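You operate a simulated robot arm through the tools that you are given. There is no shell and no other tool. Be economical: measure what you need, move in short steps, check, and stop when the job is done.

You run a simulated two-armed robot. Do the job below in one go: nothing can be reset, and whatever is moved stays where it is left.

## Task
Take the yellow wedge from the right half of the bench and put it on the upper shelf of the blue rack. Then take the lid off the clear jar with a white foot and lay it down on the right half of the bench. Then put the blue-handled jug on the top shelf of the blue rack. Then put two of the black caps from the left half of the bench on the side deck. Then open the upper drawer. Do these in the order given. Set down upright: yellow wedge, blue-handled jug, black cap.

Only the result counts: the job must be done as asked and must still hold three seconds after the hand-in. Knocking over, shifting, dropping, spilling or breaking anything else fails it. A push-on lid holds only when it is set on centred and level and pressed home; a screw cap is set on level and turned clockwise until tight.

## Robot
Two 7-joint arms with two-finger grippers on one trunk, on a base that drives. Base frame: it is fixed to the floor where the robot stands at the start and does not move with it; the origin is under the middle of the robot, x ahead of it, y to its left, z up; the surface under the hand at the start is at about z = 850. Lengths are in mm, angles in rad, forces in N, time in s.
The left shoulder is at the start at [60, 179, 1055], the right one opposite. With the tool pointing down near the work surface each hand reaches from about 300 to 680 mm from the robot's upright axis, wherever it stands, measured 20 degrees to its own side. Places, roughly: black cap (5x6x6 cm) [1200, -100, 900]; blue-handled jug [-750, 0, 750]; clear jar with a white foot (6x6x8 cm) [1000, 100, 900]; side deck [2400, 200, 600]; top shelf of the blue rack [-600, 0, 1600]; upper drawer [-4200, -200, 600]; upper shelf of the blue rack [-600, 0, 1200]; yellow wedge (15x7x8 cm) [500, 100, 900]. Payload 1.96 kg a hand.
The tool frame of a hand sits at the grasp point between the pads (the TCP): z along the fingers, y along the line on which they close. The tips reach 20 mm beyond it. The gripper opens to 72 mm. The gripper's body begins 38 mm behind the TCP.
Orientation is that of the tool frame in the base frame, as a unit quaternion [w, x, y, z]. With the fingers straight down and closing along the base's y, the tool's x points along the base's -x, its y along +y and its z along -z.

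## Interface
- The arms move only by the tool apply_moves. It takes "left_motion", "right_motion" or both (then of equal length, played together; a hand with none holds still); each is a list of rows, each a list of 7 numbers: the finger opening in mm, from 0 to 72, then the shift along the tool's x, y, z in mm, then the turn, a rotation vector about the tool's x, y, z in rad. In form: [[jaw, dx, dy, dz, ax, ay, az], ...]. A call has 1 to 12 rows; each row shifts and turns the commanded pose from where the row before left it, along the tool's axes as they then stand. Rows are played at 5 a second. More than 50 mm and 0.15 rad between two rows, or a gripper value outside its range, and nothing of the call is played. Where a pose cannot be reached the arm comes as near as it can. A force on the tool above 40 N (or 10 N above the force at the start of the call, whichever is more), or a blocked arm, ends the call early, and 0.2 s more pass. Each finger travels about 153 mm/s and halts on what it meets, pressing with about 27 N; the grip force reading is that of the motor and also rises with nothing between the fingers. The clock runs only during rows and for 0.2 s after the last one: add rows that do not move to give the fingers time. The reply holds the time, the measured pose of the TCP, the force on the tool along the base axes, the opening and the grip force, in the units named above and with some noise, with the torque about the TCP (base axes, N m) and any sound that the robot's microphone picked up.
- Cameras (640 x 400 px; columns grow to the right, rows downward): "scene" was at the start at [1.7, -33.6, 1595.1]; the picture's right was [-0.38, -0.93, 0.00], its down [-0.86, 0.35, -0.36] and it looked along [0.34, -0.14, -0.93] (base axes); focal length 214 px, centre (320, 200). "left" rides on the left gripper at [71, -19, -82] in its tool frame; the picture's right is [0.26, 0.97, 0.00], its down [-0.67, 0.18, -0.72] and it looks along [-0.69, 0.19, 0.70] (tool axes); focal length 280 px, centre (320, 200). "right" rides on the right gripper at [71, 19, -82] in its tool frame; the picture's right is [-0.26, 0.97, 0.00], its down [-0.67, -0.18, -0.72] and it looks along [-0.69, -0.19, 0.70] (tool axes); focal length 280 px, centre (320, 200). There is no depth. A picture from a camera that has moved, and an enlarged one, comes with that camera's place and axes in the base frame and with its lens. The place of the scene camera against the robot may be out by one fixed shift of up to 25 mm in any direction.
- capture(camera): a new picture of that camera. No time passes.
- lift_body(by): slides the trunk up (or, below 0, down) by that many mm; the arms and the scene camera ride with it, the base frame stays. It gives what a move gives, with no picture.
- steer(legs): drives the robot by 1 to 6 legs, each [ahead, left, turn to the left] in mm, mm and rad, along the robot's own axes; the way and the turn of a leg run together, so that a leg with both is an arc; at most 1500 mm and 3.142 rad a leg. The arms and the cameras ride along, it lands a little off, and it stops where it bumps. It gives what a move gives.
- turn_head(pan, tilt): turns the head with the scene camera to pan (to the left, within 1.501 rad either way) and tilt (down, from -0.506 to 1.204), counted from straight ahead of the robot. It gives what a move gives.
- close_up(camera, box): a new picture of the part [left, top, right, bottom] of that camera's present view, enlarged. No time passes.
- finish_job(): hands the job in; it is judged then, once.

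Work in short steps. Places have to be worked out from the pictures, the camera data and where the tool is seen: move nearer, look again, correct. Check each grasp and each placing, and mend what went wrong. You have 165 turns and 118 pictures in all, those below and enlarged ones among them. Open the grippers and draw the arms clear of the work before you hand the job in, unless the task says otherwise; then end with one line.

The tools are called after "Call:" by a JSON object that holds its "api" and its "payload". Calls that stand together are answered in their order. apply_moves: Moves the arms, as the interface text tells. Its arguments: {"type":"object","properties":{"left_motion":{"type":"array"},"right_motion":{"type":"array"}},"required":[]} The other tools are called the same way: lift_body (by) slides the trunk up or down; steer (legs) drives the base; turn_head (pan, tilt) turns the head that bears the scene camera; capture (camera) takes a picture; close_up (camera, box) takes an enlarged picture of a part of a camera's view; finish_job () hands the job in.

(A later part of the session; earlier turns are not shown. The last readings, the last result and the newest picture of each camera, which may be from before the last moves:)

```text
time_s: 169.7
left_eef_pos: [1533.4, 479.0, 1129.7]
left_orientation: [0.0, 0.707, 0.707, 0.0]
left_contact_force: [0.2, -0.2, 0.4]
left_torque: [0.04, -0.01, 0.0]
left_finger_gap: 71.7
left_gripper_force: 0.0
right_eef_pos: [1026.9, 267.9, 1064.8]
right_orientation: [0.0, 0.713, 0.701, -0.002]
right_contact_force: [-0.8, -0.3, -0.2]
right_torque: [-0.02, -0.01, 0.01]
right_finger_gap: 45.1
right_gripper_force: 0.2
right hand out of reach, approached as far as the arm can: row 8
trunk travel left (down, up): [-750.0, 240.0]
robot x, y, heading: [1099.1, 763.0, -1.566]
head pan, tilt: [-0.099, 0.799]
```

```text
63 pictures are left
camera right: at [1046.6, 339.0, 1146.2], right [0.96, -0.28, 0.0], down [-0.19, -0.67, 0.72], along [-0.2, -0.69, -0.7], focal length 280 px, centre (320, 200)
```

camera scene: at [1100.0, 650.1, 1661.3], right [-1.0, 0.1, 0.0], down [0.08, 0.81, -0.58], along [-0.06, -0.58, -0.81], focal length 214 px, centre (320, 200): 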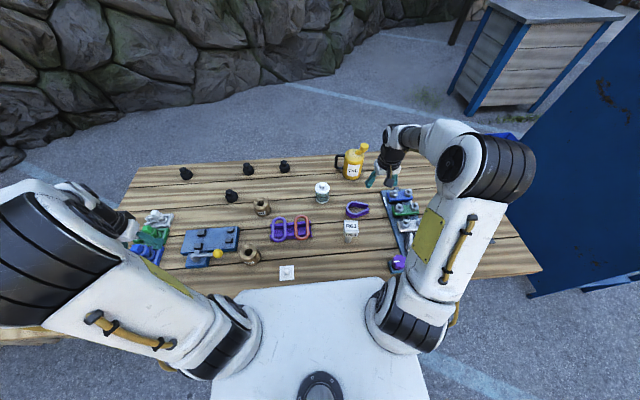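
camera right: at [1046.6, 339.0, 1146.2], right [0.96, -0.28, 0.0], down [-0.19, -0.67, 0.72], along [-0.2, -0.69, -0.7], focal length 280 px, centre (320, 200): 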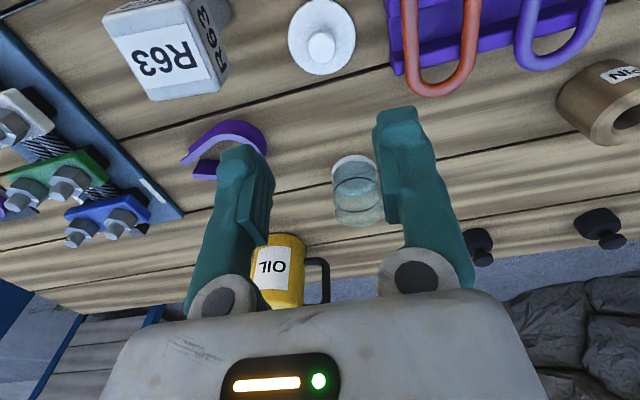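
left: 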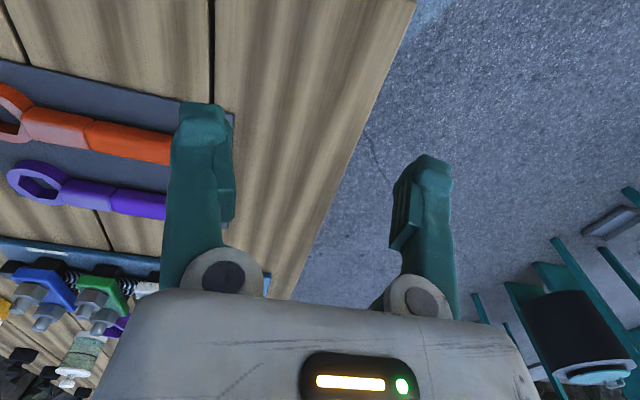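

Lid lies flat on the bench's right half, jar stands. Next the jug: drive back and round to the rack's open side.

Call:
{"api": "steer", "payload": {"legs": [[-540, 0, 0], [0, -1340, 0], [0, -1340, 0], [1160, 0, 0], [0, 0, 1.57]]}}

Call:
{"api": "lift_body", "payload": {"by": -230}}

Call:
{"api": "turn_head", "payload": {"pan": 0, "tilt": 0.55}}

Call:
{"api": "capture", "payload": {"camera": "scene"}}

```text
time_s: 194.8
left_eef_pos: [-1281.0, 542.2, 1130.8]
left_orientation: [0.001, 0.023, 1.0, 0.001]
left_contact_force: [0.4, -0.2, -0.1]
left_torque: [0.02, -0.01, -0.02]
left_finger_gap: 72.0
left_gripper_force: 0.1
right_eef_pos: [-1090.9, 26.8, 1064.4]
right_orientation: [0.001, 0.029, 1.0, -0.001]
right_contact_force: [-0.6, 0.5, 0.3]
right_torque: [0.0, -0.01, 0.0]
right_finger_gap: 45.0
right_gripper_force: 0.1
trunk travel left (down, up): [-750.0, 240.0]
robot x, y, heading: [-1587.6, 118.2, -0.045]
head pan, tilt: [-0.099, 0.799]
```

```text
time_s: 197.2
left_eef_pos: [-1280.7, 541.3, 900.4]
left_orientation: [0.001, 0.023, 1.0, 0.0]
left_contact_force: [0.3, 0.8, -0.3]
left_torque: [-0.02, 0.04, 0.0]
left_finger_gap: 71.9
left_gripper_force: 0.0
right_eef_pos: [-1090.6, 25.2, 833.8]
right_orientation: [0.001, 0.03, 1.0, -0.003]
right_contact_force: [-0.3, -0.7, -0.3]
right_torque: [0.0, 0.05, -0.02]
right_finger_gap: 44.9
right_gripper_force: 0.1
trunk travel left (down, up): [-520.0, 470.0]
robot x, y, heading: [-1589.9, 116.1, -0.05]
head pan, tilt: [-0.099, 0.799]
```

```text
time_s: 198.0
left_eef_pos: [-1281.9, 541.0, 899.5]
left_orientation: [0.001, 0.023, 1.0, 0.001]
left_contact_force: [0.0, 0.0, 0.6]
left_torque: [-0.01, 0.01, 0.01]
left_finger_gap: 71.9
left_gripper_force: 0.1
right_eef_pos: [-1090.2, 27.1, 833.1]
right_orientation: [0.001, 0.03, 1.0, -0.001]
right_contact_force: [-0.4, 0.2, 0.5]
right_torque: [0.0, 0.01, -0.02]
right_finger_gap: 45.1
right_gripper_force: 0.1
trunk travel left (down, up): [-520.0, 470.0]
robot x, y, heading: [-1588.6, 121.1, -0.049]
head pan, tilt: [0.0, 0.55]
```

```text
62 pictures are left
camera scene: at [-1548.8, 104.9, 1464.1], right [-0.05, -1.0, 0.0], down [-0.52, 0.02, -0.85], along [0.85, -0.04, -0.52], focal length 214 px, centre (320, 200)
```

scene: 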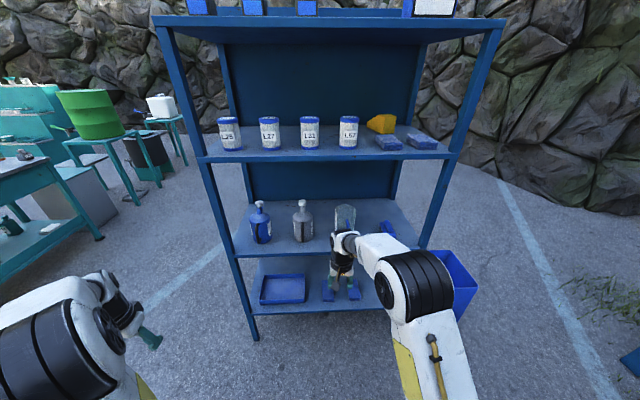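

I reorient the right hand to point forward, 30° below horizontal, in front of the jug's height.

Call:
{"api": "apply_moves", "payload": {"right_motion": [[45, -30, -20, 0, 0, 0, 0], [45, -30, -20, 0, 0, 0, 0], [45, -30, -20, 0, 0, 0, 0], [45, -20, -14, 0, 0, 0, -0.05], [45, 0, 0, 0, 0, -0.15, 0], [45, 0, 0, 0, 0, -0.15, 0], [45, 0, 0, 0, 0, -0.15, 0], [45, 0, 0, 0, 0, -0.15, 0], [45, 0, 0, 0, 0, -0.15, 0], [45, 0, 0, 0, 0, -0.15, 0], [45, 0, 0, 0, 0, -0.15, 0], [45, 0, 0, 0, 0, 0, 0]]}}

Call:
{"api": "capture", "payload": {"camera": "right"}}

```text
time_s: 200.6
left_eef_pos: [-1279.1, 541.2, 900.7]
left_orientation: [0.001, 0.022, 1.0, 0.001]
left_contact_force: [-0.2, 0.7, 0.4]
left_torque: [0.01, 0.02, -0.02]
left_finger_gap: 71.8
left_gripper_force: 0.0
right_eef_pos: [-1081.2, 20.8, 830.4]
right_orientation: [0.502, 0.004, 0.865, -0.004]
right_contact_force: [-1.4, 0.3, -0.3]
right_torque: [0.01, 0.02, -0.01]
right_finger_gap: 44.8
right_gripper_force: 0.0
right hand out of reach, approached as far as the arm can: row 1, 2, 3, 4
trunk travel left (down, up): [-520.0, 470.0]
robot x, y, heading: [-1587.8, 122.4, -0.046]
head pan, tilt: [0.0, 0.55]
```

```text
61 pictures are left
camera right: at [-1189.4, 41.1, 811.3], right [0.14, 0.96, 0.22], down [-0.29, -0.18, 0.94], along [0.95, -0.2, 0.25], focal length 280 px, centre (320, 200)
```

right: 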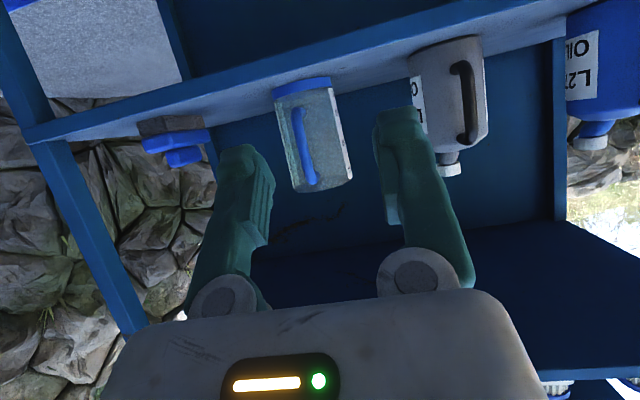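

Handle bar seen at about (-790,-46), z 784–891. I correct heading, strafe right and approach.

Call:
{"api": "steer", "payload": {"legs": [[0, 0, 0.046], [0, -88, 0], [130, 0, 0]]}}

Call:
{"api": "capture", "payload": {"camera": "right"}}

```text
time_s: 202.9
left_eef_pos: [-1168.2, 466.3, 899.4]
left_orientation: [0.0, -0.002, 1.0, 0.001]
left_contact_force: [-0.1, -0.2, -0.4]
left_torque: [0.02, -0.01, 0.02]
left_finger_gap: 71.9
left_gripper_force: 0.0
right_eef_pos: [-945.8, -43.3, 830.7]
right_orientation: [0.502, -0.017, 0.865, 0.008]
right_contact_force: [0.1, -0.1, -0.1]
right_torque: [0.0, 0.01, 0.01]
right_finger_gap: 45.0
right_gripper_force: 0.2
trunk travel left (down, up): [-520.0, 470.0]
robot x, y, heading: [-1458.5, 32.3, 0.003]
head pan, tilt: [0.0, 0.55]
```

```text
60 pictures are left
camera right: at [-1053.8, -27.6, 810.8], right [0.09, 0.97, 0.22], down [-0.28, -0.19, 0.94], along [0.96, -0.15, 0.25], focal length 280 px, centre (320, 200)
```

right: 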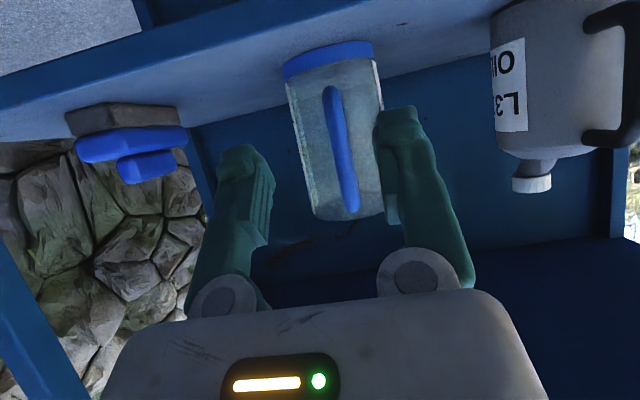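

Handle approx at (-815,-38). I advance 85 mm and shift 5 mm left.

Call:
{"api": "apply_moves", "payload": {"right_motion": [[45, -21, 2.5, 37, 0, 0, 0], [45, -21, 2.5, 37, 0, 0, 0], [45, 0, 0, 0, 0, 0, 0]]}}

Call:
{"api": "capture", "payload": {"camera": "right"}}

```text
time_s: 203.7
left_eef_pos: [-1170.0, 467.8, 900.0]
left_orientation: [0.0, -0.001, 1.0, 0.0]
left_contact_force: [0.1, 0.0, 0.1]
left_torque: [-0.02, 0.03, 0.02]
left_finger_gap: 71.9
left_gripper_force: 0.0
right_eef_pos: [-862.0, -34.1, 829.9]
right_orientation: [0.502, -0.016, 0.865, 0.007]
right_contact_force: [-0.4, -0.2, -0.1]
right_torque: [-0.01, -0.04, -0.04]
right_finger_gap: 44.9
right_gripper_force: 0.1
trunk travel left (down, up): [-520.0, 470.0]
robot x, y, heading: [-1457.1, 31.0, -0.0]
head pan, tilt: [0.0, 0.55]
```

```text
59 pictures are left
camera right: at [-969.6, -18.4, 810.1], right [0.09, 0.97, 0.22], down [-0.28, -0.19, 0.94], along [0.96, -0.15, 0.25], focal length 280 px, centre (320, 200)
```

right: 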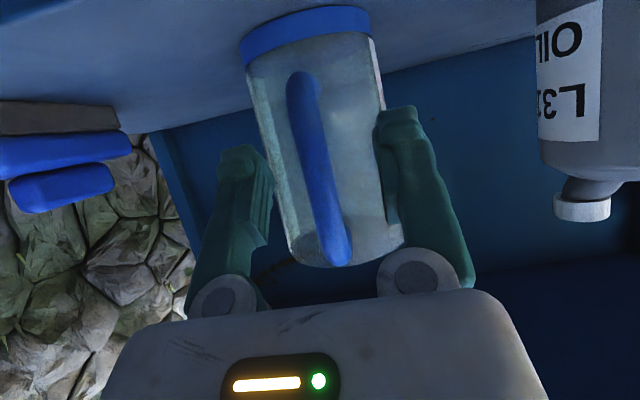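

Bar triangulated at x≈-825, y≈-36. I move 38 mm forward and close on it.

Call:
{"api": "apply_moves", "payload": {"right_motion": [[45, -9.4, -1, 16.5, 0, 0, 0], [45, -9.4, -1, 16.5, 0, 0, 0], [45, 0, 0, 0, 0, 0, 0]]}}

Call:
{"api": "capture", "payload": {"camera": "right"}}

```text
time_s: 204.5
left_eef_pos: [-1168.2, 466.8, 901.2]
left_orientation: [0.0, -0.001, 1.0, 0.001]
left_contact_force: [0.1, -0.8, 0.3]
left_torque: [0.02, -0.02, 0.01]
left_finger_gap: 72.1
left_gripper_force: 0.0
right_eef_pos: [-824.1, -34.8, 831.0]
right_orientation: [0.502, -0.016, 0.865, 0.007]
right_contact_force: [-0.1, -0.8, -0.4]
right_torque: [-0.02, -0.02, 0.02]
right_finger_gap: 45.1
right_gripper_force: 0.0
trunk travel left (down, up): [-520.0, 470.0]
robot x, y, heading: [-1458.3, 32.0, 0.001]
head pan, tilt: [0.0, 0.55]
```

```text
58 pictures are left
camera right: at [-932.1, -19.5, 810.4], right [0.09, 0.97, 0.22], down [-0.28, -0.19, 0.94], along [0.96, -0.15, 0.25], focal length 280 px, centre (320, 200)
```

right: 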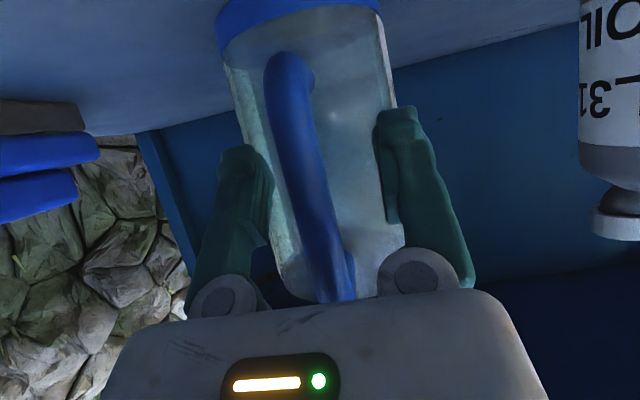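

I shift 4 mm right and close on the handle.

Call:
{"api": "apply_moves", "payload": {"right_motion": [[45, 0, -4.5, 0, 0, 0, 0], [25, 0, 0, 0, 0, 0, 0], [8, 0, 0, 0, 0, 0, 0], [3, 0, 0, 0, 0, 0, 0], [3, 0, 0, 0, 0, 0, 0]]}}

Call:
{"api": "capture", "payload": {"camera": "right"}}

```text
time_s: 205.7
left_eef_pos: [-1168.9, 466.2, 900.8]
left_orientation: [0.001, -0.001, 1.0, 0.001]
left_contact_force: [0.3, -0.8, 0.0]
left_torque: [-0.02, 0.0, -0.01]
left_finger_gap: 72.0
left_gripper_force: 0.0
right_eef_pos: [-825.3, -40.1, 830.0]
right_orientation: [0.501, -0.016, 0.866, 0.007]
right_contact_force: [0.4, 0.8, 0.0]
right_torque: [-0.02, -0.02, 0.01]
right_finger_gap: 3.3
right_gripper_force: 0.0
trunk travel left (down, up): [-520.0, 470.0]
robot x, y, heading: [-1459.4, 29.6, 0.004]
head pan, tilt: [0.0, 0.55]
```

```text
57 pictures are left
camera right: at [-932.3, -24.3, 810.5], right [0.09, 0.97, 0.22], down [-0.28, -0.19, 0.94], along [0.96, -0.15, 0.25], focal length 280 px, centre (320, 200)
```

right: 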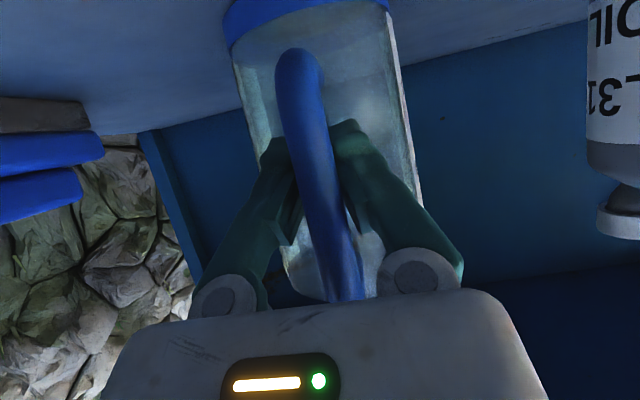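

The jaws closed to 3 mm: the bar lies behind the pads, in the fingers' recess. I open, move back ~19 mm horizontally and close again.

Call:
{"api": "apply_moves", "payload": {"right_motion": [[25, 0, 0, 0, 0, 0, 0], [45, 0, 0, 0, 0, 0, 0], [45, 0, 0, 0, 0, 0, 0], [45, 9.4, -1, -16.5, 0, 0, 0], [45, 0, 0, 0, 0, 0, 0], [20, 0, 0, 0, 0, 0, 0], [3, 0, 0, 0, 0, 0, 0], [3, 0, 0, 0, 0, 0, 0]]}}

Call:
{"api": "capture", "payload": {"camera": "right"}}

```text
time_s: 207.5
left_eef_pos: [-1169.8, 467.3, 900.0]
left_orientation: [0.0, -0.001, 1.0, 0.001]
left_contact_force: [0.0, -0.7, 0.7]
left_torque: [0.0, -0.01, 0.02]
left_finger_gap: 72.0
left_gripper_force: 0.1
right_eef_pos: [-844.0, -42.2, 830.9]
right_orientation: [0.501, -0.017, 0.865, 0.007]
right_contact_force: [0.3, 0.3, -0.5]
right_torque: [0.02, 0.04, 0.03]
right_finger_gap: 6.1
right_gripper_force: 27.2
trunk travel left (down, up): [-520.0, 470.0]
robot x, y, heading: [-1453.1, 31.2, -0.002]
head pan, tilt: [0.0, 0.55]
```

```text
56 pictures are left
camera right: at [-951.6, -26.1, 811.2], right [0.09, 0.97, 0.22], down [-0.28, -0.19, 0.94], along [0.96, -0.15, 0.25], focal length 280 px, centre (320, 200)
```

right: 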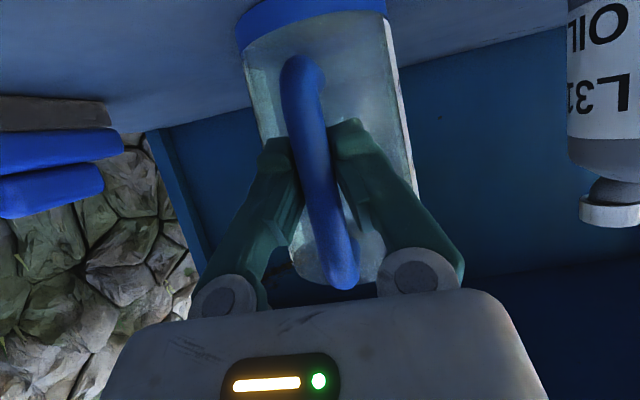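

Gap 6 mm with force — pads catch only the bar's rear edge. I open and back off another 9 mm.

Call:
{"api": "apply_moves", "payload": {"right_motion": [[25, 0, 0, 0, 0, 0, 0], [40, 0, 0, 0, 0, 0, 0], [40, 4.5, 0, -7.8, 0, 0, 0], [40, 0, 0, 0, 0, 0, 0], [20, 0, 0, 0, 0, 0, 0], [3, 0, 0, 0, 0, 0, 0], [3, 0, 0, 0, 0, 0, 0]]}}

Call:
{"api": "capture", "payload": {"camera": "right"}}

```text
time_s: 209.1
left_eef_pos: [-1168.4, 468.0, 901.0]
left_orientation: [0.0, -0.002, 1.0, 0.001]
left_contact_force: [0.7, -0.4, 0.0]
left_torque: [0.0, -0.02, -0.01]
left_finger_gap: 72.1
left_gripper_force: 0.1
right_eef_pos: [-852.6, -42.7, 831.4]
right_orientation: [0.502, -0.017, 0.865, 0.007]
right_contact_force: [-0.3, -0.6, 0.2]
right_torque: [0.05, 0.11, -0.02]
right_finger_gap: 12.8
right_gripper_force: 26.8
trunk travel left (down, up): [-520.0, 470.0]
robot x, y, heading: [-1457.4, 33.1, -0.001]
head pan, tilt: [0.0, 0.55]
```

```text
55 pictures are left
camera right: at [-960.8, -26.6, 811.4], right [0.09, 0.97, 0.22], down [-0.28, -0.19, 0.94], along [0.96, -0.15, 0.25], focal length 280 px, centre (320, 200)
```

right: 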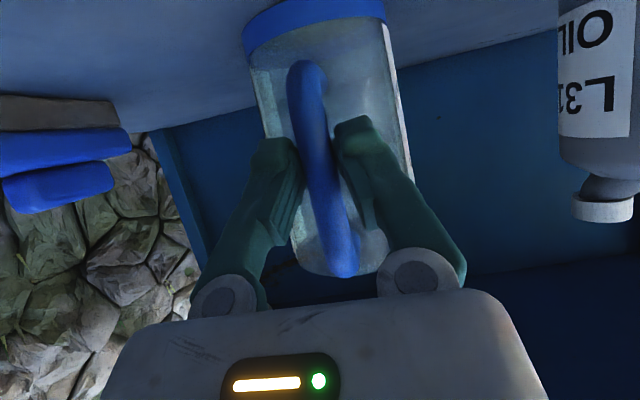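

Now a full 12.8 mm grip on the bar. I lift 15 mm and check.

Call:
{"api": "apply_moves", "payload": {"right_motion": [[3, -4.3, 0, -2.5, 0, 0, 0], [3, -4.3, 0, -2.5, 0, 0, 0], [3, -4.4, 0, -2.5, 0, 0, 0], [3, 0, 0, 0, 0, 0, 0]]}}

Call:
{"api": "capture", "payload": {"camera": "right"}}

```text
time_s: 210.1
left_eef_pos: [-1169.2, 467.4, 900.1]
left_orientation: [0.0, 0.0, 1.0, 0.001]
left_contact_force: [0.5, -0.1, -0.6]
left_torque: [0.02, -0.01, 0.03]
left_finger_gap: 72.1
left_gripper_force: 0.1
right_eef_pos: [-851.0, -42.4, 846.6]
right_orientation: [0.502, -0.017, 0.865, 0.008]
right_contact_force: [0.6, 1.0, -1.4]
right_torque: [0.02, 0.1, 0.0]
right_finger_gap: 12.6
right_gripper_force: 27.2
trunk travel left (down, up): [-520.0, 470.0]
robot x, y, heading: [-1457.6, 31.0, 0.001]
head pan, tilt: [0.0, 0.55]
```

```text
54 pictures are left
camera right: at [-960.0, -26.2, 826.3], right [0.09, 0.97, 0.22], down [-0.28, -0.19, 0.94], along [0.96, -0.15, 0.25], focal length 280 px, centre (320, 200)
```

right: 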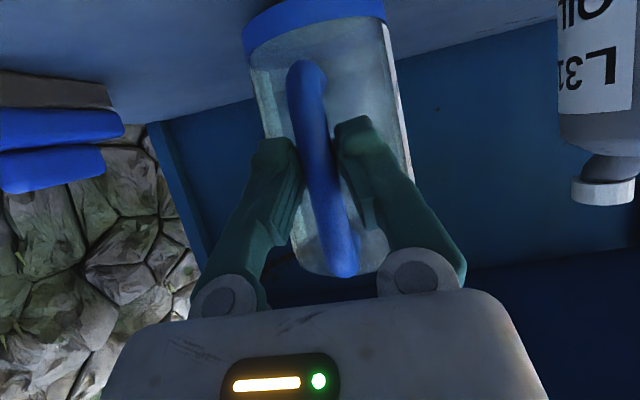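

The jug is held and light. I back out of the rack, then raise the trunk fully.

Call:
{"api": "steer", "payload": {"legs": [[-230, 0, 0]]}}

Call:
{"api": "lift_body", "payload": {"by": 470}}

Call:
{"api": "apply_moves", "payload": {"right_motion": [[3, -35, 0, -29, 0, 0, 0], [3, -35, 0, -29, 0, 0, 0], [3, -35, 0, -29, 0, 0, 0], [3, -35, 0, -29, 0, 0, 0], [3, -35, 0, -29, 0, 0, 0], [3, -35, 0, -29, 0, 0, 0], [3, -35, 0, -29, 0, 0, 0], [3, -35, 0, -29, 0, 0, 0], [3, -35, 0, -25, 0, 0, 0], [3, 0, 0, 0, 0, 0, 0]]}}

Call:
{"api": "capture", "payload": {"camera": "right"}}

```text
time_s: 211.9
left_eef_pos: [-1400.4, 468.3, 899.4]
left_orientation: [0.001, -0.002, 1.0, 0.001]
left_contact_force: [-0.7, -0.4, -0.6]
left_torque: [0.01, -0.03, -0.01]
left_finger_gap: 72.0
left_gripper_force: 0.1
right_eef_pos: [-1081.2, -40.0, 847.6]
right_orientation: [0.502, -0.019, 0.865, 0.008]
right_contact_force: [1.1, 0.0, -1.6]
right_torque: [-0.02, 0.09, 0.03]
right_finger_gap: 12.6
right_gripper_force: 27.1
trunk travel left (down, up): [-520.0, 470.0]
robot x, y, heading: [-1683.5, 30.6, -0.002]
head pan, tilt: [0.0, 0.55]
```

```text
refused: 470 is not a number from -400 to 400
```

```text
time_s: 214.1
left_eef_pos: [-1399.4, 467.7, 899.3]
left_orientation: [0.0, -0.002, 1.0, 0.0]
left_contact_force: [0.7, -0.7, -0.5]
left_torque: [0.01, -0.01, -0.02]
left_finger_gap: 72.0
left_gripper_force: 0.0
right_eef_pos: [-1146.4, -41.4, 1245.6]
right_orientation: [0.502, -0.018, 0.865, 0.008]
right_contact_force: [-0.6, 1.0, -0.9]
right_torque: [-0.04, 0.12, 0.02]
right_finger_gap: 12.8
right_gripper_force: 27.0
trunk travel left (down, up): [-520.0, 470.0]
robot x, y, heading: [-1686.2, 32.4, 0.007]
head pan, tilt: [0.0, 0.55]
```

```text
53 pictures are left
camera right: at [-1254.7, -27.2, 1226.1], right [0.09, 0.97, 0.22], down [-0.28, -0.19, 0.94], along [0.96, -0.15, 0.25], focal length 280 px, centre (320, 200)
```

right: 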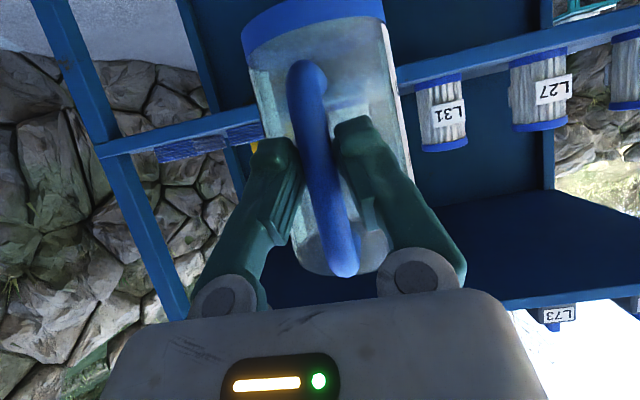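

The arm lift worked; the trunk limit is 400 per call, so I raise 400 + 70 and view.

Call:
{"api": "lift_body", "payload": {"by": 400}}

Call:
{"api": "lift_body", "payload": {"by": 70}}

Call:
{"api": "turn_head", "payload": {"pan": 0, "tilt": 0.5}}

Call:
{"api": "capture", "payload": {"camera": "scene"}}

Call:
{"api": "capture", "payload": {"camera": "right"}}

```text
time_s: 217.9
left_eef_pos: [-1399.0, 468.7, 1299.4]
left_orientation: [0.0, -0.003, 1.0, 0.001]
left_contact_force: [-0.4, -0.4, 0.3]
left_torque: [-0.01, -0.01, -0.01]
left_finger_gap: 72.0
left_gripper_force: 0.0
right_eef_pos: [-1145.9, -42.8, 1645.3]
right_orientation: [0.501, -0.018, 0.865, 0.008]
right_contact_force: [-0.9, 0.4, -0.3]
right_torque: [0.03, 0.12, -0.01]
right_finger_gap: 12.7
right_gripper_force: 26.8
trunk travel left (down, up): [-920.0, 70.0]
robot x, y, heading: [-1684.6, 29.9, -0.001]
head pan, tilt: [0.0, 0.55]
```

```text
time_s: 219.0
left_eef_pos: [-1399.9, 468.0, 1369.9]
left_orientation: [0.0, -0.003, 1.0, 0.001]
left_contact_force: [0.1, 0.6, 0.1]
left_torque: [-0.03, 0.02, -0.01]
left_finger_gap: 72.1
left_gripper_force: 0.1
right_eef_pos: [-1147.3, -41.3, 1716.4]
right_orientation: [0.501, -0.018, 0.865, 0.008]
right_contact_force: [0.2, 1.1, -1.3]
right_torque: [-0.03, 0.12, 0.0]
right_finger_gap: 12.5
right_gripper_force: 27.0
trunk travel left (down, up): [-990.0, 0.0]
robot x, y, heading: [-1686.6, 28.8, 0.002]
head pan, tilt: [0.0, 0.55]
```

```text
time_s: 219.6
left_eef_pos: [-1398.9, 468.0, 1370.0]
left_orientation: [0.0, -0.003, 1.0, 0.0]
left_contact_force: [0.8, -0.3, -0.1]
left_torque: [-0.02, -0.02, 0.01]
left_finger_gap: 72.1
left_gripper_force: 0.1
right_eef_pos: [-1146.9, -42.3, 1714.7]
right_orientation: [0.501, -0.018, 0.865, 0.008]
right_contact_force: [0.0, 0.3, -1.1]
right_torque: [-0.04, 0.08, -0.02]
right_finger_gap: 12.4
right_gripper_force: 27.3
trunk travel left (down, up): [-990.0, 0.0]
robot x, y, heading: [-1688.8, 26.3, 0.006]
head pan, tilt: [0.0, 0.499]
```

```text
52 pictures are left
camera scene: at [-1644.5, 18.5, 1938.7], right [0.0, -1.0, 0.0], down [-0.48, 0.0, -0.88], along [0.88, 0.0, -0.48], focal length 214 px, centre (320, 200)
```

scene: 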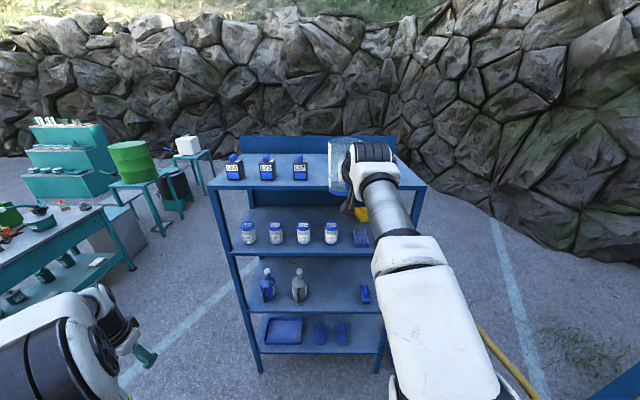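

```text
51 pictures are left
camera right: at [-1254.4, -27.1, 1695.7], right [0.09, 0.97, 0.22], down [-0.28, -0.19, 0.94], along [0.96, -0.15, 0.25], focal length 280 px, centre (320, 200)
```

right: 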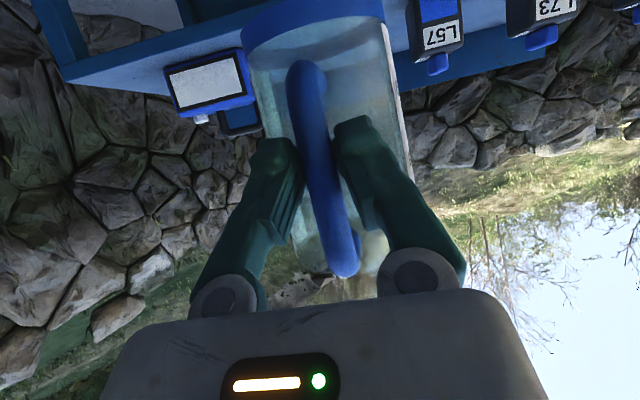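

Gap on the top shelf is centred at y≈-42, exactly on line. I drive in 315 mm with the jug's base ~40 mm above the shelf.

Call:
{"api": "steer", "payload": {"legs": [[200, 0, 0]]}}

Call:
{"api": "steer", "payload": {"legs": [[118, 0, 0]]}}

Call:
{"api": "capture", "payload": {"camera": "right"}}

Call:
{"api": "close_up", "payload": {"camera": "scene", "box": [200, 110, 460, 270]}}

```text
time_s: 221.2
left_eef_pos: [-1208.5, 469.8, 1370.6]
left_orientation: [0.003, -0.002, 1.0, 0.001]
left_contact_force: [0.0, 0.1, -0.2]
left_torque: [0.0, -0.04, 0.01]
left_finger_gap: 72.0
left_gripper_force: 0.0
right_eef_pos: [-956.8, -42.4, 1718.6]
right_orientation: [0.504, -0.018, 0.863, 0.008]
right_contact_force: [-0.1, -0.2, -0.8]
right_torque: [-0.02, 0.11, 0.01]
right_finger_gap: 12.9
right_gripper_force: 26.3
trunk travel left (down, up): [-990.0, 0.0]
robot x, y, heading: [-1494.6, 33.8, 0.004]
head pan, tilt: [0.0, 0.499]
```

```text
time_s: 222.4
left_eef_pos: [-1091.5, 469.7, 1371.6]
left_orientation: [0.002, -0.003, 1.0, 0.001]
left_contact_force: [0.0, -0.1, 0.3]
left_torque: [-0.02, -0.03, 0.01]
left_finger_gap: 72.0
left_gripper_force: 0.0
right_eef_pos: [-839.2, -41.3, 1718.6]
right_orientation: [0.504, -0.018, 0.864, 0.008]
right_contact_force: [-0.2, 0.8, -0.6]
right_torque: [-0.03, 0.09, -0.05]
right_finger_gap: 12.6
right_gripper_force: 27.1
trunk travel left (down, up): [-990.0, 0.0]
robot x, y, heading: [-1373.8, 31.5, -0.002]
head pan, tilt: [0.0, 0.499]
```

```text
50 pictures are left
camera right: at [-948.1, -26.6, 1697.5], right [0.09, 0.97, 0.22], down [-0.28, -0.19, 0.94], along [0.95, -0.15, 0.26], focal length 280 px, centre (320, 200)
```

right: 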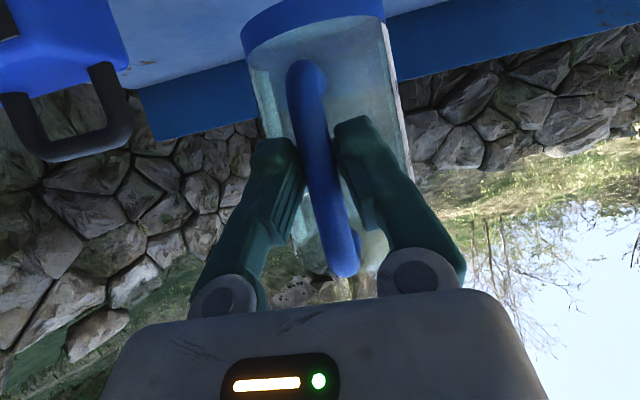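

```text
2.46 times, centred on (330, 190) of scene
camera zoom: at [-1339.0, 19.2, 1938.9], right [0.0, -1.0, 0.0], down [-0.48, 0.0, -0.88], along [0.88, 0.0, -0.48], focal length 528 px, centre (295, 225)
```

zoom: 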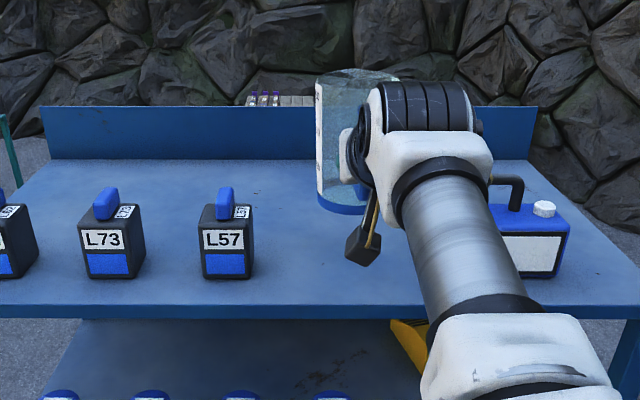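

Jug is over the shelf. I go 30 mm further in and lower with the trunk in steps.

Call:
{"api": "steer", "payload": {"legs": [[30, 0, 0]]}}

Call:
{"api": "lift_body", "payload": {"by": -25}}

Call:
{"api": "apply_moves", "payload": {"right_motion": [[3, 2.6, 0, 1.5, 0, 0, 0], [3, 2.6, 0, 1.5, 0, 0, 0], [3, 1.7, 0, 1.0, 0, 0, 0], [3, 1.7, 0, 1.0, 0, 0, 0], [3, 0, 0, 0, 0, 0, 0]]}}

```text
time_s: 223.2
left_eef_pos: [-1062.8, 468.7, 1372.1]
left_orientation: [0.003, -0.002, 1.0, 0.001]
left_contact_force: [-1.4, -0.9, 0.2]
left_torque: [0.01, -0.05, -0.01]
left_finger_gap: 72.1
left_gripper_force: 0.0
right_eef_pos: [-813.1, -42.0, 1718.4]
right_orientation: [0.504, -0.019, 0.863, 0.008]
right_contact_force: [-0.4, -1.0, -1.3]
right_torque: [0.01, 0.09, 0.02]
right_finger_gap: 12.7
right_gripper_force: 27.1
trunk travel left (down, up): [-990.0, 0.0]
robot x, y, heading: [-1339.9, 33.5, -0.0]
head pan, tilt: [0.0, 0.499]
```

```text
time_s: 223.9
left_eef_pos: [-1059.3, 469.9, 1345.5]
left_orientation: [0.0, -0.002, 1.0, 0.001]
left_contact_force: [-0.7, 0.3, 0.6]
left_torque: [0.0, -0.05, 0.0]
left_finger_gap: 72.0
left_gripper_force: 0.1
right_eef_pos: [-807.0, -42.3, 1692.1]
right_orientation: [0.503, -0.019, 0.864, 0.008]
right_contact_force: [0.0, -0.4, -1.5]
right_torque: [-0.01, 0.09, 0.0]
right_finger_gap: 13.0
right_gripper_force: 26.8
trunk travel left (down, up): [-965.0, 25.0]
robot x, y, heading: [-1341.9, 29.4, 0.005]
head pan, tilt: [0.0, 0.499]
```

```text
time_s: 225.2
left_eef_pos: [-1057.2, 470.6, 1343.9]
left_orientation: [0.0, -0.002, 1.0, 0.001]
left_contact_force: [-0.2, 0.6, 0.3]
left_torque: [0.03, -0.01, -0.04]
left_finger_gap: 72.1
left_gripper_force: 0.1
right_eef_pos: [-804.1, -41.6, 1681.3]
right_orientation: [0.503, -0.019, 0.864, 0.009]
right_contact_force: [0.0, -0.3, -0.9]
right_torque: [0.01, 0.1, -0.02]
right_finger_gap: 12.3
right_gripper_force: 26.8
trunk travel left (down, up): [-965.0, 25.0]
robot x, y, heading: [-1342.3, 30.8, 0.005]
head pan, tilt: [0.0, 0.499]
```

No contact yet (TCP z 1681); continue down 3 mm at a time.

Call:
{"api": "apply_moves", "payload": {"right_motion": [[3, 2.6, 0, 1.5, 0, 0, 0], [3, 2.6, 0, 1.5, 0, 0, 0], [3, 2.6, 0, 1.5, 0, 0, 0], [3, 2.6, 0, 1.5, 0, 0, 0], [3, 0, 0, 0, 0, 0, 0]]}}

Call:
{"api": "capture", "payload": {"camera": "right"}}

```text
time_s: 226.3
left_eef_pos: [-1056.2, 469.2, 1344.2]
left_orientation: [0.0, -0.002, 1.0, 0.001]
left_contact_force: [0.2, -0.3, -0.7]
left_torque: [-0.03, -0.01, 0.0]
left_finger_gap: 71.9
left_gripper_force: 0.1
right_eef_pos: [-804.6, -41.9, 1669.3]
right_orientation: [0.502, -0.02, 0.864, 0.009]
right_contact_force: [0.2, 0.1, -0.4]
right_torque: [-0.01, 0.09, -0.02]
right_finger_gap: 12.5
right_gripper_force: 26.5
trunk travel left (down, up): [-965.0, 25.0]
robot x, y, heading: [-1343.6, 32.1, 0.005]
head pan, tilt: [0.0, 0.499]
```

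```text
48 pictures are left
camera right: at [-912.3, -27.0, 1648.9], right [0.09, 0.97, 0.22], down [-0.28, -0.19, 0.94], along [0.96, -0.15, 0.25], focal length 280 px, centre (320, 200)
```

right: 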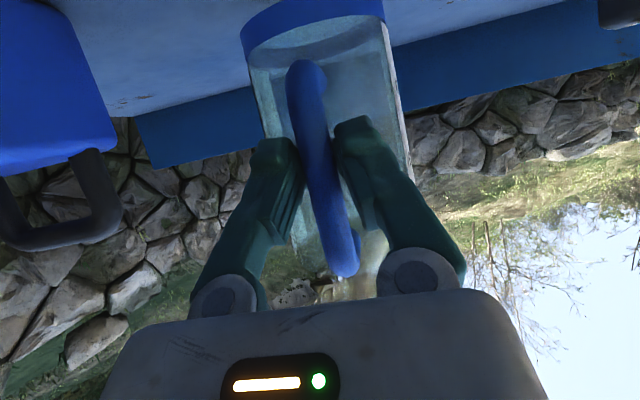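

Still free; shelf likely nearer z≈1570. Continuing.

Call:
{"api": "apply_moves", "payload": {"right_motion": [[3, 2.6, 0, 1.5, 0, 0, 0], [3, 2.6, 0, 1.5, 0, 0, 0], [3, 2.6, 0, 1.5, 0, 0, 0], [3, 1.7, 0, 1, 0, 0, 0], [3, 1.7, 0, 1, 0, 0, 0], [3, 1.7, 0, 1, 0, 0, 0], [3, 1.7, 0, 1, 0, 0, 0], [3, 0, 0, 0, 0, 0, 0]]}}

```text
time_s: 228.2
left_eef_pos: [-1056.4, 470.5, 1344.7]
left_orientation: [0.0, -0.002, 1.0, 0.0]
left_contact_force: [0.2, -0.2, -0.3]
left_torque: [-0.01, 0.01, 0.01]
left_finger_gap: 71.8
left_gripper_force: 0.1
right_eef_pos: [-802.1, -41.4, 1651.6]
right_orientation: [0.501, -0.018, 0.865, 0.008]
right_contact_force: [-0.2, -0.1, -1.8]
right_torque: [-0.01, 0.1, -0.01]
right_finger_gap: 12.6
right_gripper_force: 26.6
trunk travel left (down, up): [-965.0, 25.0]
robot x, y, heading: [-1338.8, 32.9, 0.007]
head pan, tilt: [0.0, 0.499]
```

Call:
{"api": "apply_moves", "payload": {"right_motion": [[3, 1.7, 0, 1, 0, 0, 0], [3, 1.7, 0, 1, 0, 0, 0], [3, 1.7, 0, 1, 0, 0, 0], [3, 1.7, 0, 1, 0, 0, 0], [3, 1.7, 0, 1, 0, 0, 0], [3, 0, 0, 0, 0, 0, 0]]}}

Call:
{"api": "close_up", "payload": {"camera": "scene", "box": [280, 120, 400, 210]}}

```text
time_s: 229.6
left_eef_pos: [-1057.8, 469.3, 1344.7]
left_orientation: [0.0, -0.003, 1.0, 0.001]
left_contact_force: [-1.0, 0.1, -0.5]
left_torque: [-0.03, 0.02, 0.01]
left_finger_gap: 72.0
left_gripper_force: 0.1
right_eef_pos: [-803.0, -41.4, 1642.1]
right_orientation: [0.502, -0.018, 0.865, 0.008]
right_contact_force: [0.6, 0.1, 0.7]
right_torque: [0.03, -0.09, 0.0]
right_finger_gap: 12.5
right_gripper_force: 27.6
trunk travel left (down, up): [-965.0, 25.0]
robot x, y, heading: [-1343.1, 30.6, 0.002]
head pan, tilt: [0.0, 0.499]
```

```text
4.44 times, centred on (340, 165) of scene
camera zoom: at [-1302.0, 19.4, 1913.8], right [0.0, -1.0, 0.0], down [-0.48, 0.0, -0.88], along [0.88, 0.0, -0.48], focal length 953 px, centre (231, 356)
```

zoom: 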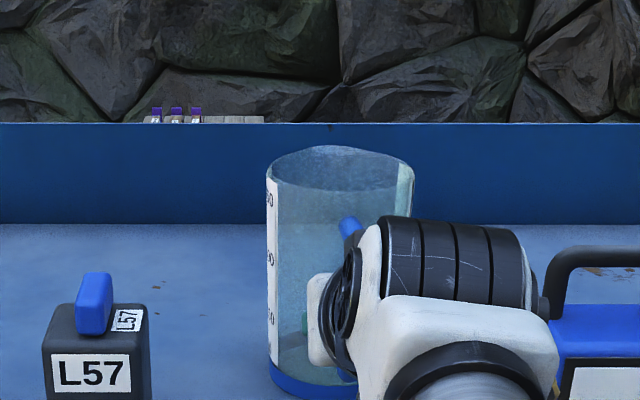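

Contact has just begun (torque flipped, force rising). One more mm, then release and pull back horizontally.

Call:
{"api": "apply_moves", "payload": {"right_motion": [[3, 1.2, 0, 0.7, 0, 0, 0], [3, 0, 0, 0, 0, 0, 0]]}}

Call:
{"api": "apply_moves", "payload": {"right_motion": [[20, 0, 0, 0, 0, 0, 0], [35, 0, 0, 0, 0, 0, 0], [45, 0, 0, 0, 0, 0, 0], [45, 7, 0, -13, 0, 0, 0], [45, 10, 0, -17, 0, 0, 0], [45, 15, 0, -26, 0, 0, 0], [45, 15, 0, -26, 0, 0, 0], [45, 0, 0, 0, 0, 0, 0]]}}

Call:
{"api": "close_up", "payload": {"camera": "scene", "box": [280, 120, 400, 210]}}

Call:
{"api": "capture", "payload": {"camera": "right"}}

```text
time_s: 230.2
left_eef_pos: [-1057.2, 469.9, 1345.2]
left_orientation: [0.0, -0.003, 1.0, 0.001]
left_contact_force: [0.3, -0.2, 0.4]
left_torque: [0.01, 0.02, -0.03]
left_finger_gap: 72.1
left_gripper_force: 0.0
right_eef_pos: [-804.4, -42.5, 1641.4]
right_orientation: [0.503, -0.02, 0.864, 0.01]
right_contact_force: [2.1, 0.2, 4.9]
right_torque: [0.04, -0.87, 0.0]
right_finger_gap: 12.5
right_gripper_force: 26.9
trunk travel left (down, up): [-965.0, 25.0]
robot x, y, heading: [-1345.2, 35.0, 0.002]
head pan, tilt: [0.0, 0.499]
```

```text
time_s: 232.2
left_eef_pos: [-1057.4, 470.9, 1344.2]
left_orientation: [0.0, -0.002, 1.0, 0.001]
left_contact_force: [-0.2, 0.2, 0.9]
left_torque: [-0.01, 0.01, 0.0]
left_finger_gap: 72.3
left_gripper_force: 0.1
right_eef_pos: [-886.9, -73.9, 1631.1]
right_orientation: [0.483, 0.014, 0.875, 0.026]
right_contact_force: [1.0, -0.3, -0.6]
right_torque: [0.0, -0.01, 0.0]
right_finger_gap: 44.9
right_gripper_force: 0.0
trunk travel left (down, up): [-965.0, 25.0]
robot x, y, heading: [-1342.7, 32.6, -0.005]
head pan, tilt: [0.0, 0.499]
stopped in row 8 (right hand): the arm was blocked; the commanded pose is now the measured one
```

```text
4.44 times, centred on (340, 165) of scene
camera zoom: at [-1302.4, 20.7, 1913.8], right [0.0, -1.0, 0.0], down [-0.48, 0.0, -0.88], along [0.88, 0.0, -0.48], focal length 953 px, centre (231, 356)
```

zoom: 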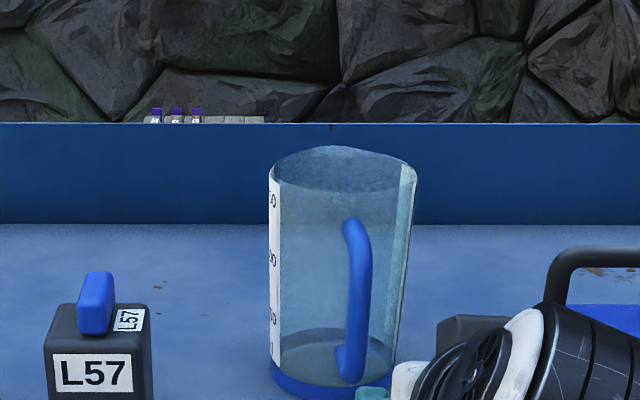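

```text
45 pictures are left
camera right: at [-994.9, -53.3, 1616.2], right [0.14, 0.95, 0.28], down [-0.25, -0.24, 0.94], along [0.96, -0.2, 0.2], focal length 280 px, centre (320, 200)
```

right: 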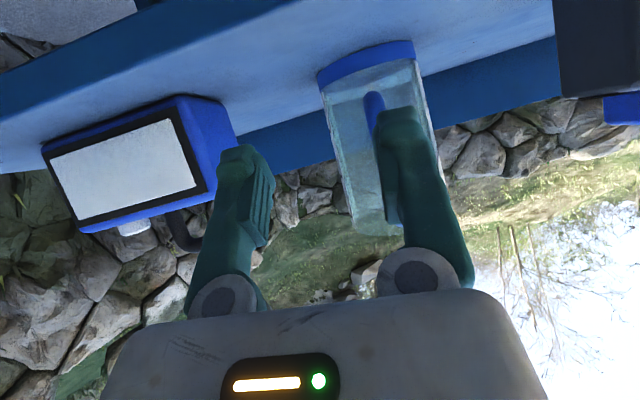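

The jug stands on the top shelf; the hand is clear of the handle. I drive straight back and verify.

Call:
{"api": "steer", "payload": {"legs": [[-230, 0, 0]]}}

Call:
{"api": "close_up", "payload": {"camera": "scene", "box": [200, 110, 440, 270]}}

```text
time_s: 233.9
left_eef_pos: [-1281.2, 469.1, 1343.0]
left_orientation: [-0.001, -0.003, 1.0, 0.0]
left_contact_force: [0.3, 0.6, 0.7]
left_torque: [-0.01, 0.04, -0.01]
left_finger_gap: 71.9
left_gripper_force: 0.1
right_eef_pos: [-1109.8, -75.3, 1630.3]
right_orientation: [0.482, 0.013, 0.876, 0.027]
right_contact_force: [0.6, 0.3, -0.9]
right_torque: [0.0, 0.04, 0.01]
right_finger_gap: 44.8
right_gripper_force: 0.0
trunk travel left (down, up): [-965.0, 25.0]
robot x, y, heading: [-1571.0, 28.2, 0.001]
head pan, tilt: [0.0, 0.499]
```

```text
2.50 times, centred on (320, 190) of scene
camera zoom: at [-1524.6, 18.9, 1913.7], right [0.0, -1.0, 0.0], down [-0.48, 0.0, -0.88], along [0.88, 0.0, -0.48], focal length 536 px, centre (320, 225)
```

zoom: 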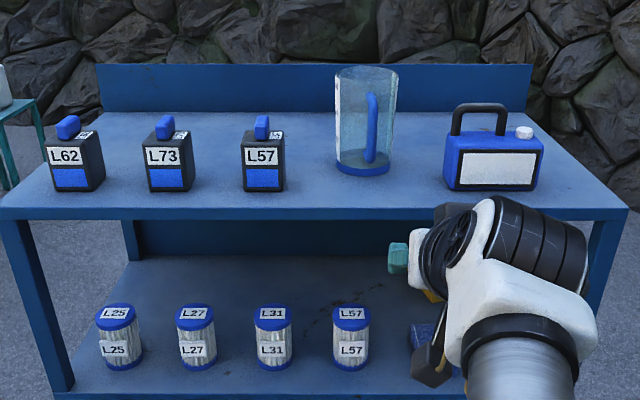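

The jug is set, all else in place. Next the caps: I lower the trunk and bring the right hand down and back to vertical.

Call:
{"api": "lift_body", "payload": {"by": -265}}

Call:
{"api": "apply_moves", "payload": {"right_motion": [[72, 38, -5, 23, 0, 0, 0], [72, 38, -5, 23, 0, 0, 0], [72, 38, -5, 23, 0, 0, 0], [72, 38, -5, 23, 0, 0, 0], [72, 38, -5, 23, 0, 0, 0], [72, 38, -5, 23, 0, 0, 0]]}}

Call:
{"api": "apply_moves", "payload": {"right_motion": [[72, 0, 0, 0, 0.008, 0.1436, -0.004], [72, 0, 0, 0, 0.008, 0.1436, -0.004], [72, 0, 0, 0, 0.008, 0.1436, -0.004], [72, 0, 0, 0, 0.008, 0.1436, -0.004], [72, 0, 0, 0, 0.008, 0.1436, -0.004], [72, 0, 0, 0, 0.008, 0.1436, -0.004], [72, 0, 0, 0, 0.008, 0.1436, -0.004], [72, 0, 0, 0, 0, 0, 0]]}}

```text
time_s: 236.6
left_eef_pos: [-1283.4, 468.7, 1080.8]
left_orientation: [0.0, -0.003, 1.0, 0.0]
left_contact_force: [0.5, -0.5, 0.9]
left_torque: [0.03, -0.02, -0.02]
left_finger_gap: 72.0
left_gripper_force: 0.1
right_eef_pos: [-1114.2, -75.4, 1364.9]
right_orientation: [0.483, 0.012, 0.875, 0.028]
right_contact_force: [-0.4, 0.2, 0.8]
right_torque: [0.04, -0.03, 0.01]
right_finger_gap: 45.2
right_gripper_force: 0.1
trunk travel left (down, up): [-700.0, 290.0]
robot x, y, heading: [-1571.4, 31.2, 0.0]
head pan, tilt: [0.0, 0.499]
```

```text
time_s: 238.0
left_eef_pos: [-1283.5, 469.8, 1079.1]
left_orientation: [0.0, -0.003, 1.0, 0.0]
left_contact_force: [-0.1, -0.2, 1.0]
left_torque: [0.02, -0.03, 0.06]
left_finger_gap: 72.0
left_gripper_force: 0.0
right_eef_pos: [-1118.9, -90.2, 1099.8]
right_orientation: [0.482, 0.013, 0.876, 0.025]
right_contact_force: [0.9, 0.4, -0.3]
right_torque: [0.0, -0.03, -0.03]
right_finger_gap: 71.7
right_gripper_force: 0.0
trunk travel left (down, up): [-700.0, 290.0]
robot x, y, heading: [-1568.9, 31.2, 0.0]
head pan, tilt: [0.0, 0.499]
```

```text
time_s: 239.8
left_eef_pos: [-1285.5, 470.7, 1079.3]
left_orientation: [0.0, -0.002, 1.0, -0.001]
left_contact_force: [0.6, 0.5, 0.3]
left_torque: [-0.03, 0.02, 0.0]
left_finger_gap: 71.8
left_gripper_force: 0.1
right_eef_pos: [-1123.7, -89.0, 1088.5]
right_orientation: [0.037, 0.004, 0.999, 0.01]
right_contact_force: [0.3, 0.7, 0.2]
right_torque: [0.0, -0.02, 0.03]
right_finger_gap: 71.7
right_gripper_force: 0.1
right hand out of reach, approached as far as the arm can: row 7
trunk travel left (down, up): [-700.0, 290.0]
robot x, y, heading: [-1568.4, 33.7, 0.002]
head pan, tilt: [0.0, 0.499]
```

To reach the caps comfortably I'll go to the bench's -y side through the corridor where I started. First leg: to about (0,1250).

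Call:
{"api": "steer", "payload": {"legs": [[0, 1250, 0], [1400, 0, 0], [175, 0, 0]]}}

```text
time_s: 253.9
left_eef_pos: [295.4, 1766.5, 1080.1]
left_orientation: [0.0, -0.011, 1.0, 0.001]
left_contact_force: [0.4, -0.4, -0.6]
left_torque: [0.02, 0.03, 0.02]
left_finger_gap: 71.9
left_gripper_force: 0.0
right_eef_pos: [468.0, 1210.7, 1088.8]
right_orientation: [0.037, -0.005, 0.999, 0.012]
right_contact_force: [-0.3, -0.5, 0.1]
right_torque: [0.0, 0.05, 0.0]
right_finger_gap: 71.9
right_gripper_force: 0.0
trunk travel left (down, up): [-700.0, 290.0]
robot x, y, heading: [17.4, 1323.4, 0.02]
head pan, tilt: [0.0, 0.499]
```

Call:
{"api": "steer", "payload": {"legs": [[-17, 0, -0.02], [0, -1250, 0]]}}

```text
time_s: 260.6
left_eef_pos: [293.4, 523.0, 1080.1]
left_orientation: [0.0, -0.008, 1.0, 0.001]
left_contact_force: [0.9, -0.9, -0.1]
left_torque: [-0.04, 0.03, -0.01]
left_finger_gap: 71.9
left_gripper_force: 0.1
right_eef_pos: [459.3, -34.0, 1088.7]
right_orientation: [0.036, -0.001, 0.999, 0.011]
right_contact_force: [0.0, -0.1, 0.2]
right_torque: [0.0, 0.02, 0.0]
right_finger_gap: 72.0
right_gripper_force: 0.1
trunk travel left (down, up): [-700.0, 290.0]
robot x, y, heading: [10.2, 83.7, 0.014]
head pan, tilt: [0.0, 0.499]
```

Call:
{"api": "steer", "payload": {"legs": [[-10, 0, -0.014], [0, -1060, 0], [1320, 0, 0], [0, 0, 1.57]]}}

Call:
{"api": "turn_head", "payload": {"pan": -0.2, "tilt": 0.6}}

Call:
{"api": "capture", "payload": {"camera": "scene"}}

```text
time_s: 276.3
left_eef_pos: [868.0, -688.8, 1080.6]
left_orientation: [0.001, 0.709, -0.706, -0.001]
left_contact_force: [0.6, 0.4, -0.1]
left_torque: [-0.01, 0.01, 0.01]
left_finger_gap: 71.8
left_gripper_force: 0.0
right_eef_pos: [1428.7, -527.3, 1088.1]
right_orientation: [0.018, -0.703, 0.71, 0.034]
right_contact_force: [0.5, 0.8, 1.2]
right_torque: [0.02, -0.01, 0.02]
right_finger_gap: 71.6
right_gripper_force: 0.2
trunk travel left (down, up): [-700.0, 290.0]
robot x, y, heading: [1304.8, -975.4, 1.569]
head pan, tilt: [0.0, 0.499]
```

```text
time_s: 277.0
left_eef_pos: [867.9, -688.1, 1080.6]
left_orientation: [0.001, 0.708, -0.706, 0.0]
left_contact_force: [-1.4, 0.3, 0.0]
left_torque: [-0.03, 0.02, 0.02]
left_finger_gap: 71.9
left_gripper_force: 0.1
right_eef_pos: [1427.3, -526.8, 1088.2]
right_orientation: [0.018, -0.704, 0.71, 0.034]
right_contact_force: [0.6, 0.3, -1.1]
right_torque: [0.03, 0.02, 0.02]
right_finger_gap: 72.3
right_gripper_force: 0.0
trunk travel left (down, up): [-700.0, 290.0]
robot x, y, heading: [1304.6, -977.9, 1.569]
head pan, tilt: [-0.201, 0.6]
```

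```text
43 pictures are left
camera scene: at [1333.1, -960.9, 1639.7], right [0.98, -0.2, 0.0], down [-0.11, -0.55, -0.83], along [0.16, 0.81, -0.56], focal length 214 px, centre (320, 200)
```

scene: 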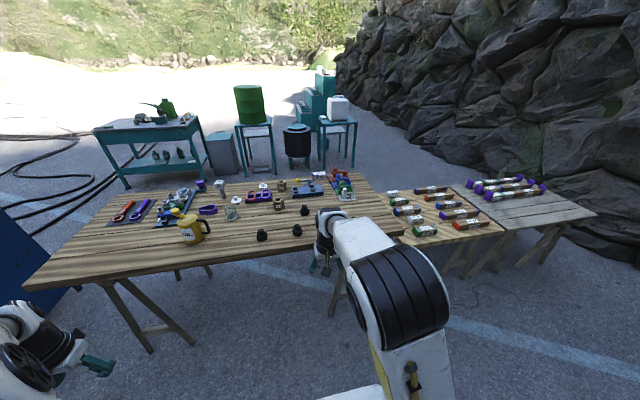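

Side deck = the wooden deck beyond the bench end with labelled boxes. Caps nearest: ≈(1200,-130) and ≈(1380,-130). I drive ahead 370 and view with both wrist cameras.

Call:
{"api": "steer", "payload": {"legs": [[370, 0, 0]]}}

Call:
{"api": "apply_moves", "payload": {"left_motion": [[72, -40, -30, 0, 0, 0, 0], [72, -40, -40, 0, 0, 0, 0], [72, -40, -40, 0, 0, 0, 0], [72, 0, -40, 0, 0, 0, 0], [72, 0, -40, 0, 0, 0, 0], [72, 0, -40, 0, 0, 0, 0], [72, 0, 0, 0, 0, 0, 0]], "right_motion": [[72, 30, 10, 15, 0, 0.02, 0.0], [72, 30, 10, 15, 0, 0.02, 0], [72, 0, 0, 15, 0, 0.02, 0], [72, 0, 0, 15, 0, 0.014, 0], [72, 0, 0, 0, 0, 0, 0], [72, 0, 0, 0, 0, 0, 0], [72, 0, 0, 0, 0, 0, 0]]}}

Call:
{"api": "capture", "payload": {"camera": "right"}}

Call:
{"api": "capture", "payload": {"camera": "left"}}

```text
time_s: 279.4
left_eef_pos: [866.7, -321.6, 1079.6]
left_orientation: [0.001, 0.709, -0.705, 0.0]
left_contact_force: [0.4, 0.1, 0.6]
left_torque: [0.04, 0.0, -0.02]
left_finger_gap: 71.6
left_gripper_force: 0.0
right_eef_pos: [1426.0, -159.7, 1087.1]
right_orientation: [0.018, -0.704, 0.709, 0.034]
right_contact_force: [0.4, -0.5, 0.1]
right_torque: [0.02, -0.03, -0.02]
right_finger_gap: 71.7
right_gripper_force: 0.0
trunk travel left (down, up): [-700.0, 290.0]
robot x, y, heading: [1308.4, -608.0, 1.573]
head pan, tilt: [-0.201, 0.6]
```

```text
refused: row 2 steps farther than a row can; nothing moved
```

```text
42 pictures are left
camera right: at [1406.9, -235.5, 1165.7], right [-0.96, 0.27, 0.04], down [0.2, 0.62, 0.76], along [0.18, 0.74, -0.65], focal length 280 px, centre (320, 200)
```

right: 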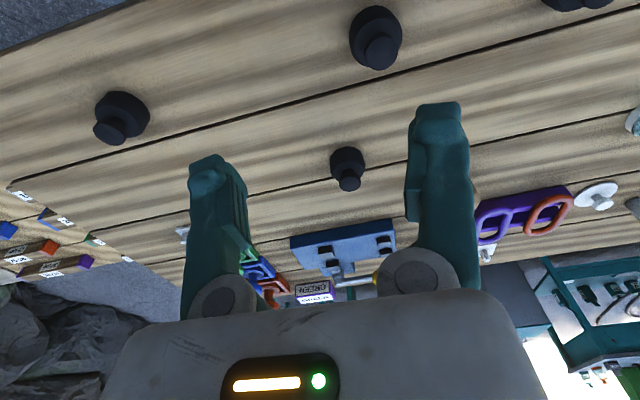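

```text
41 pictures are left
camera left: at [886.5, -393.2, 1161.9], right [-0.96, -0.27, 0.0], down [-0.19, 0.67, 0.72], along [-0.19, 0.69, -0.7], focal length 280 px, centre (320, 200)
```

left: 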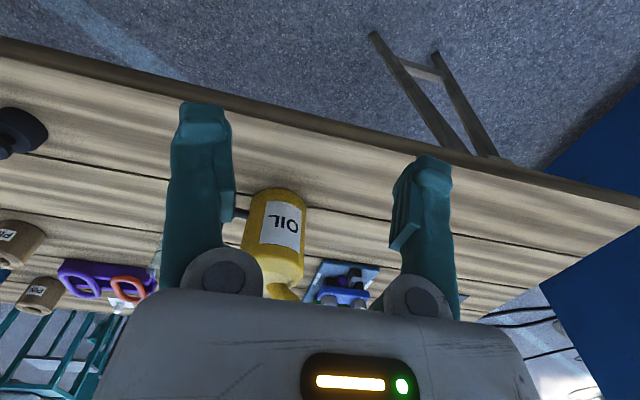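

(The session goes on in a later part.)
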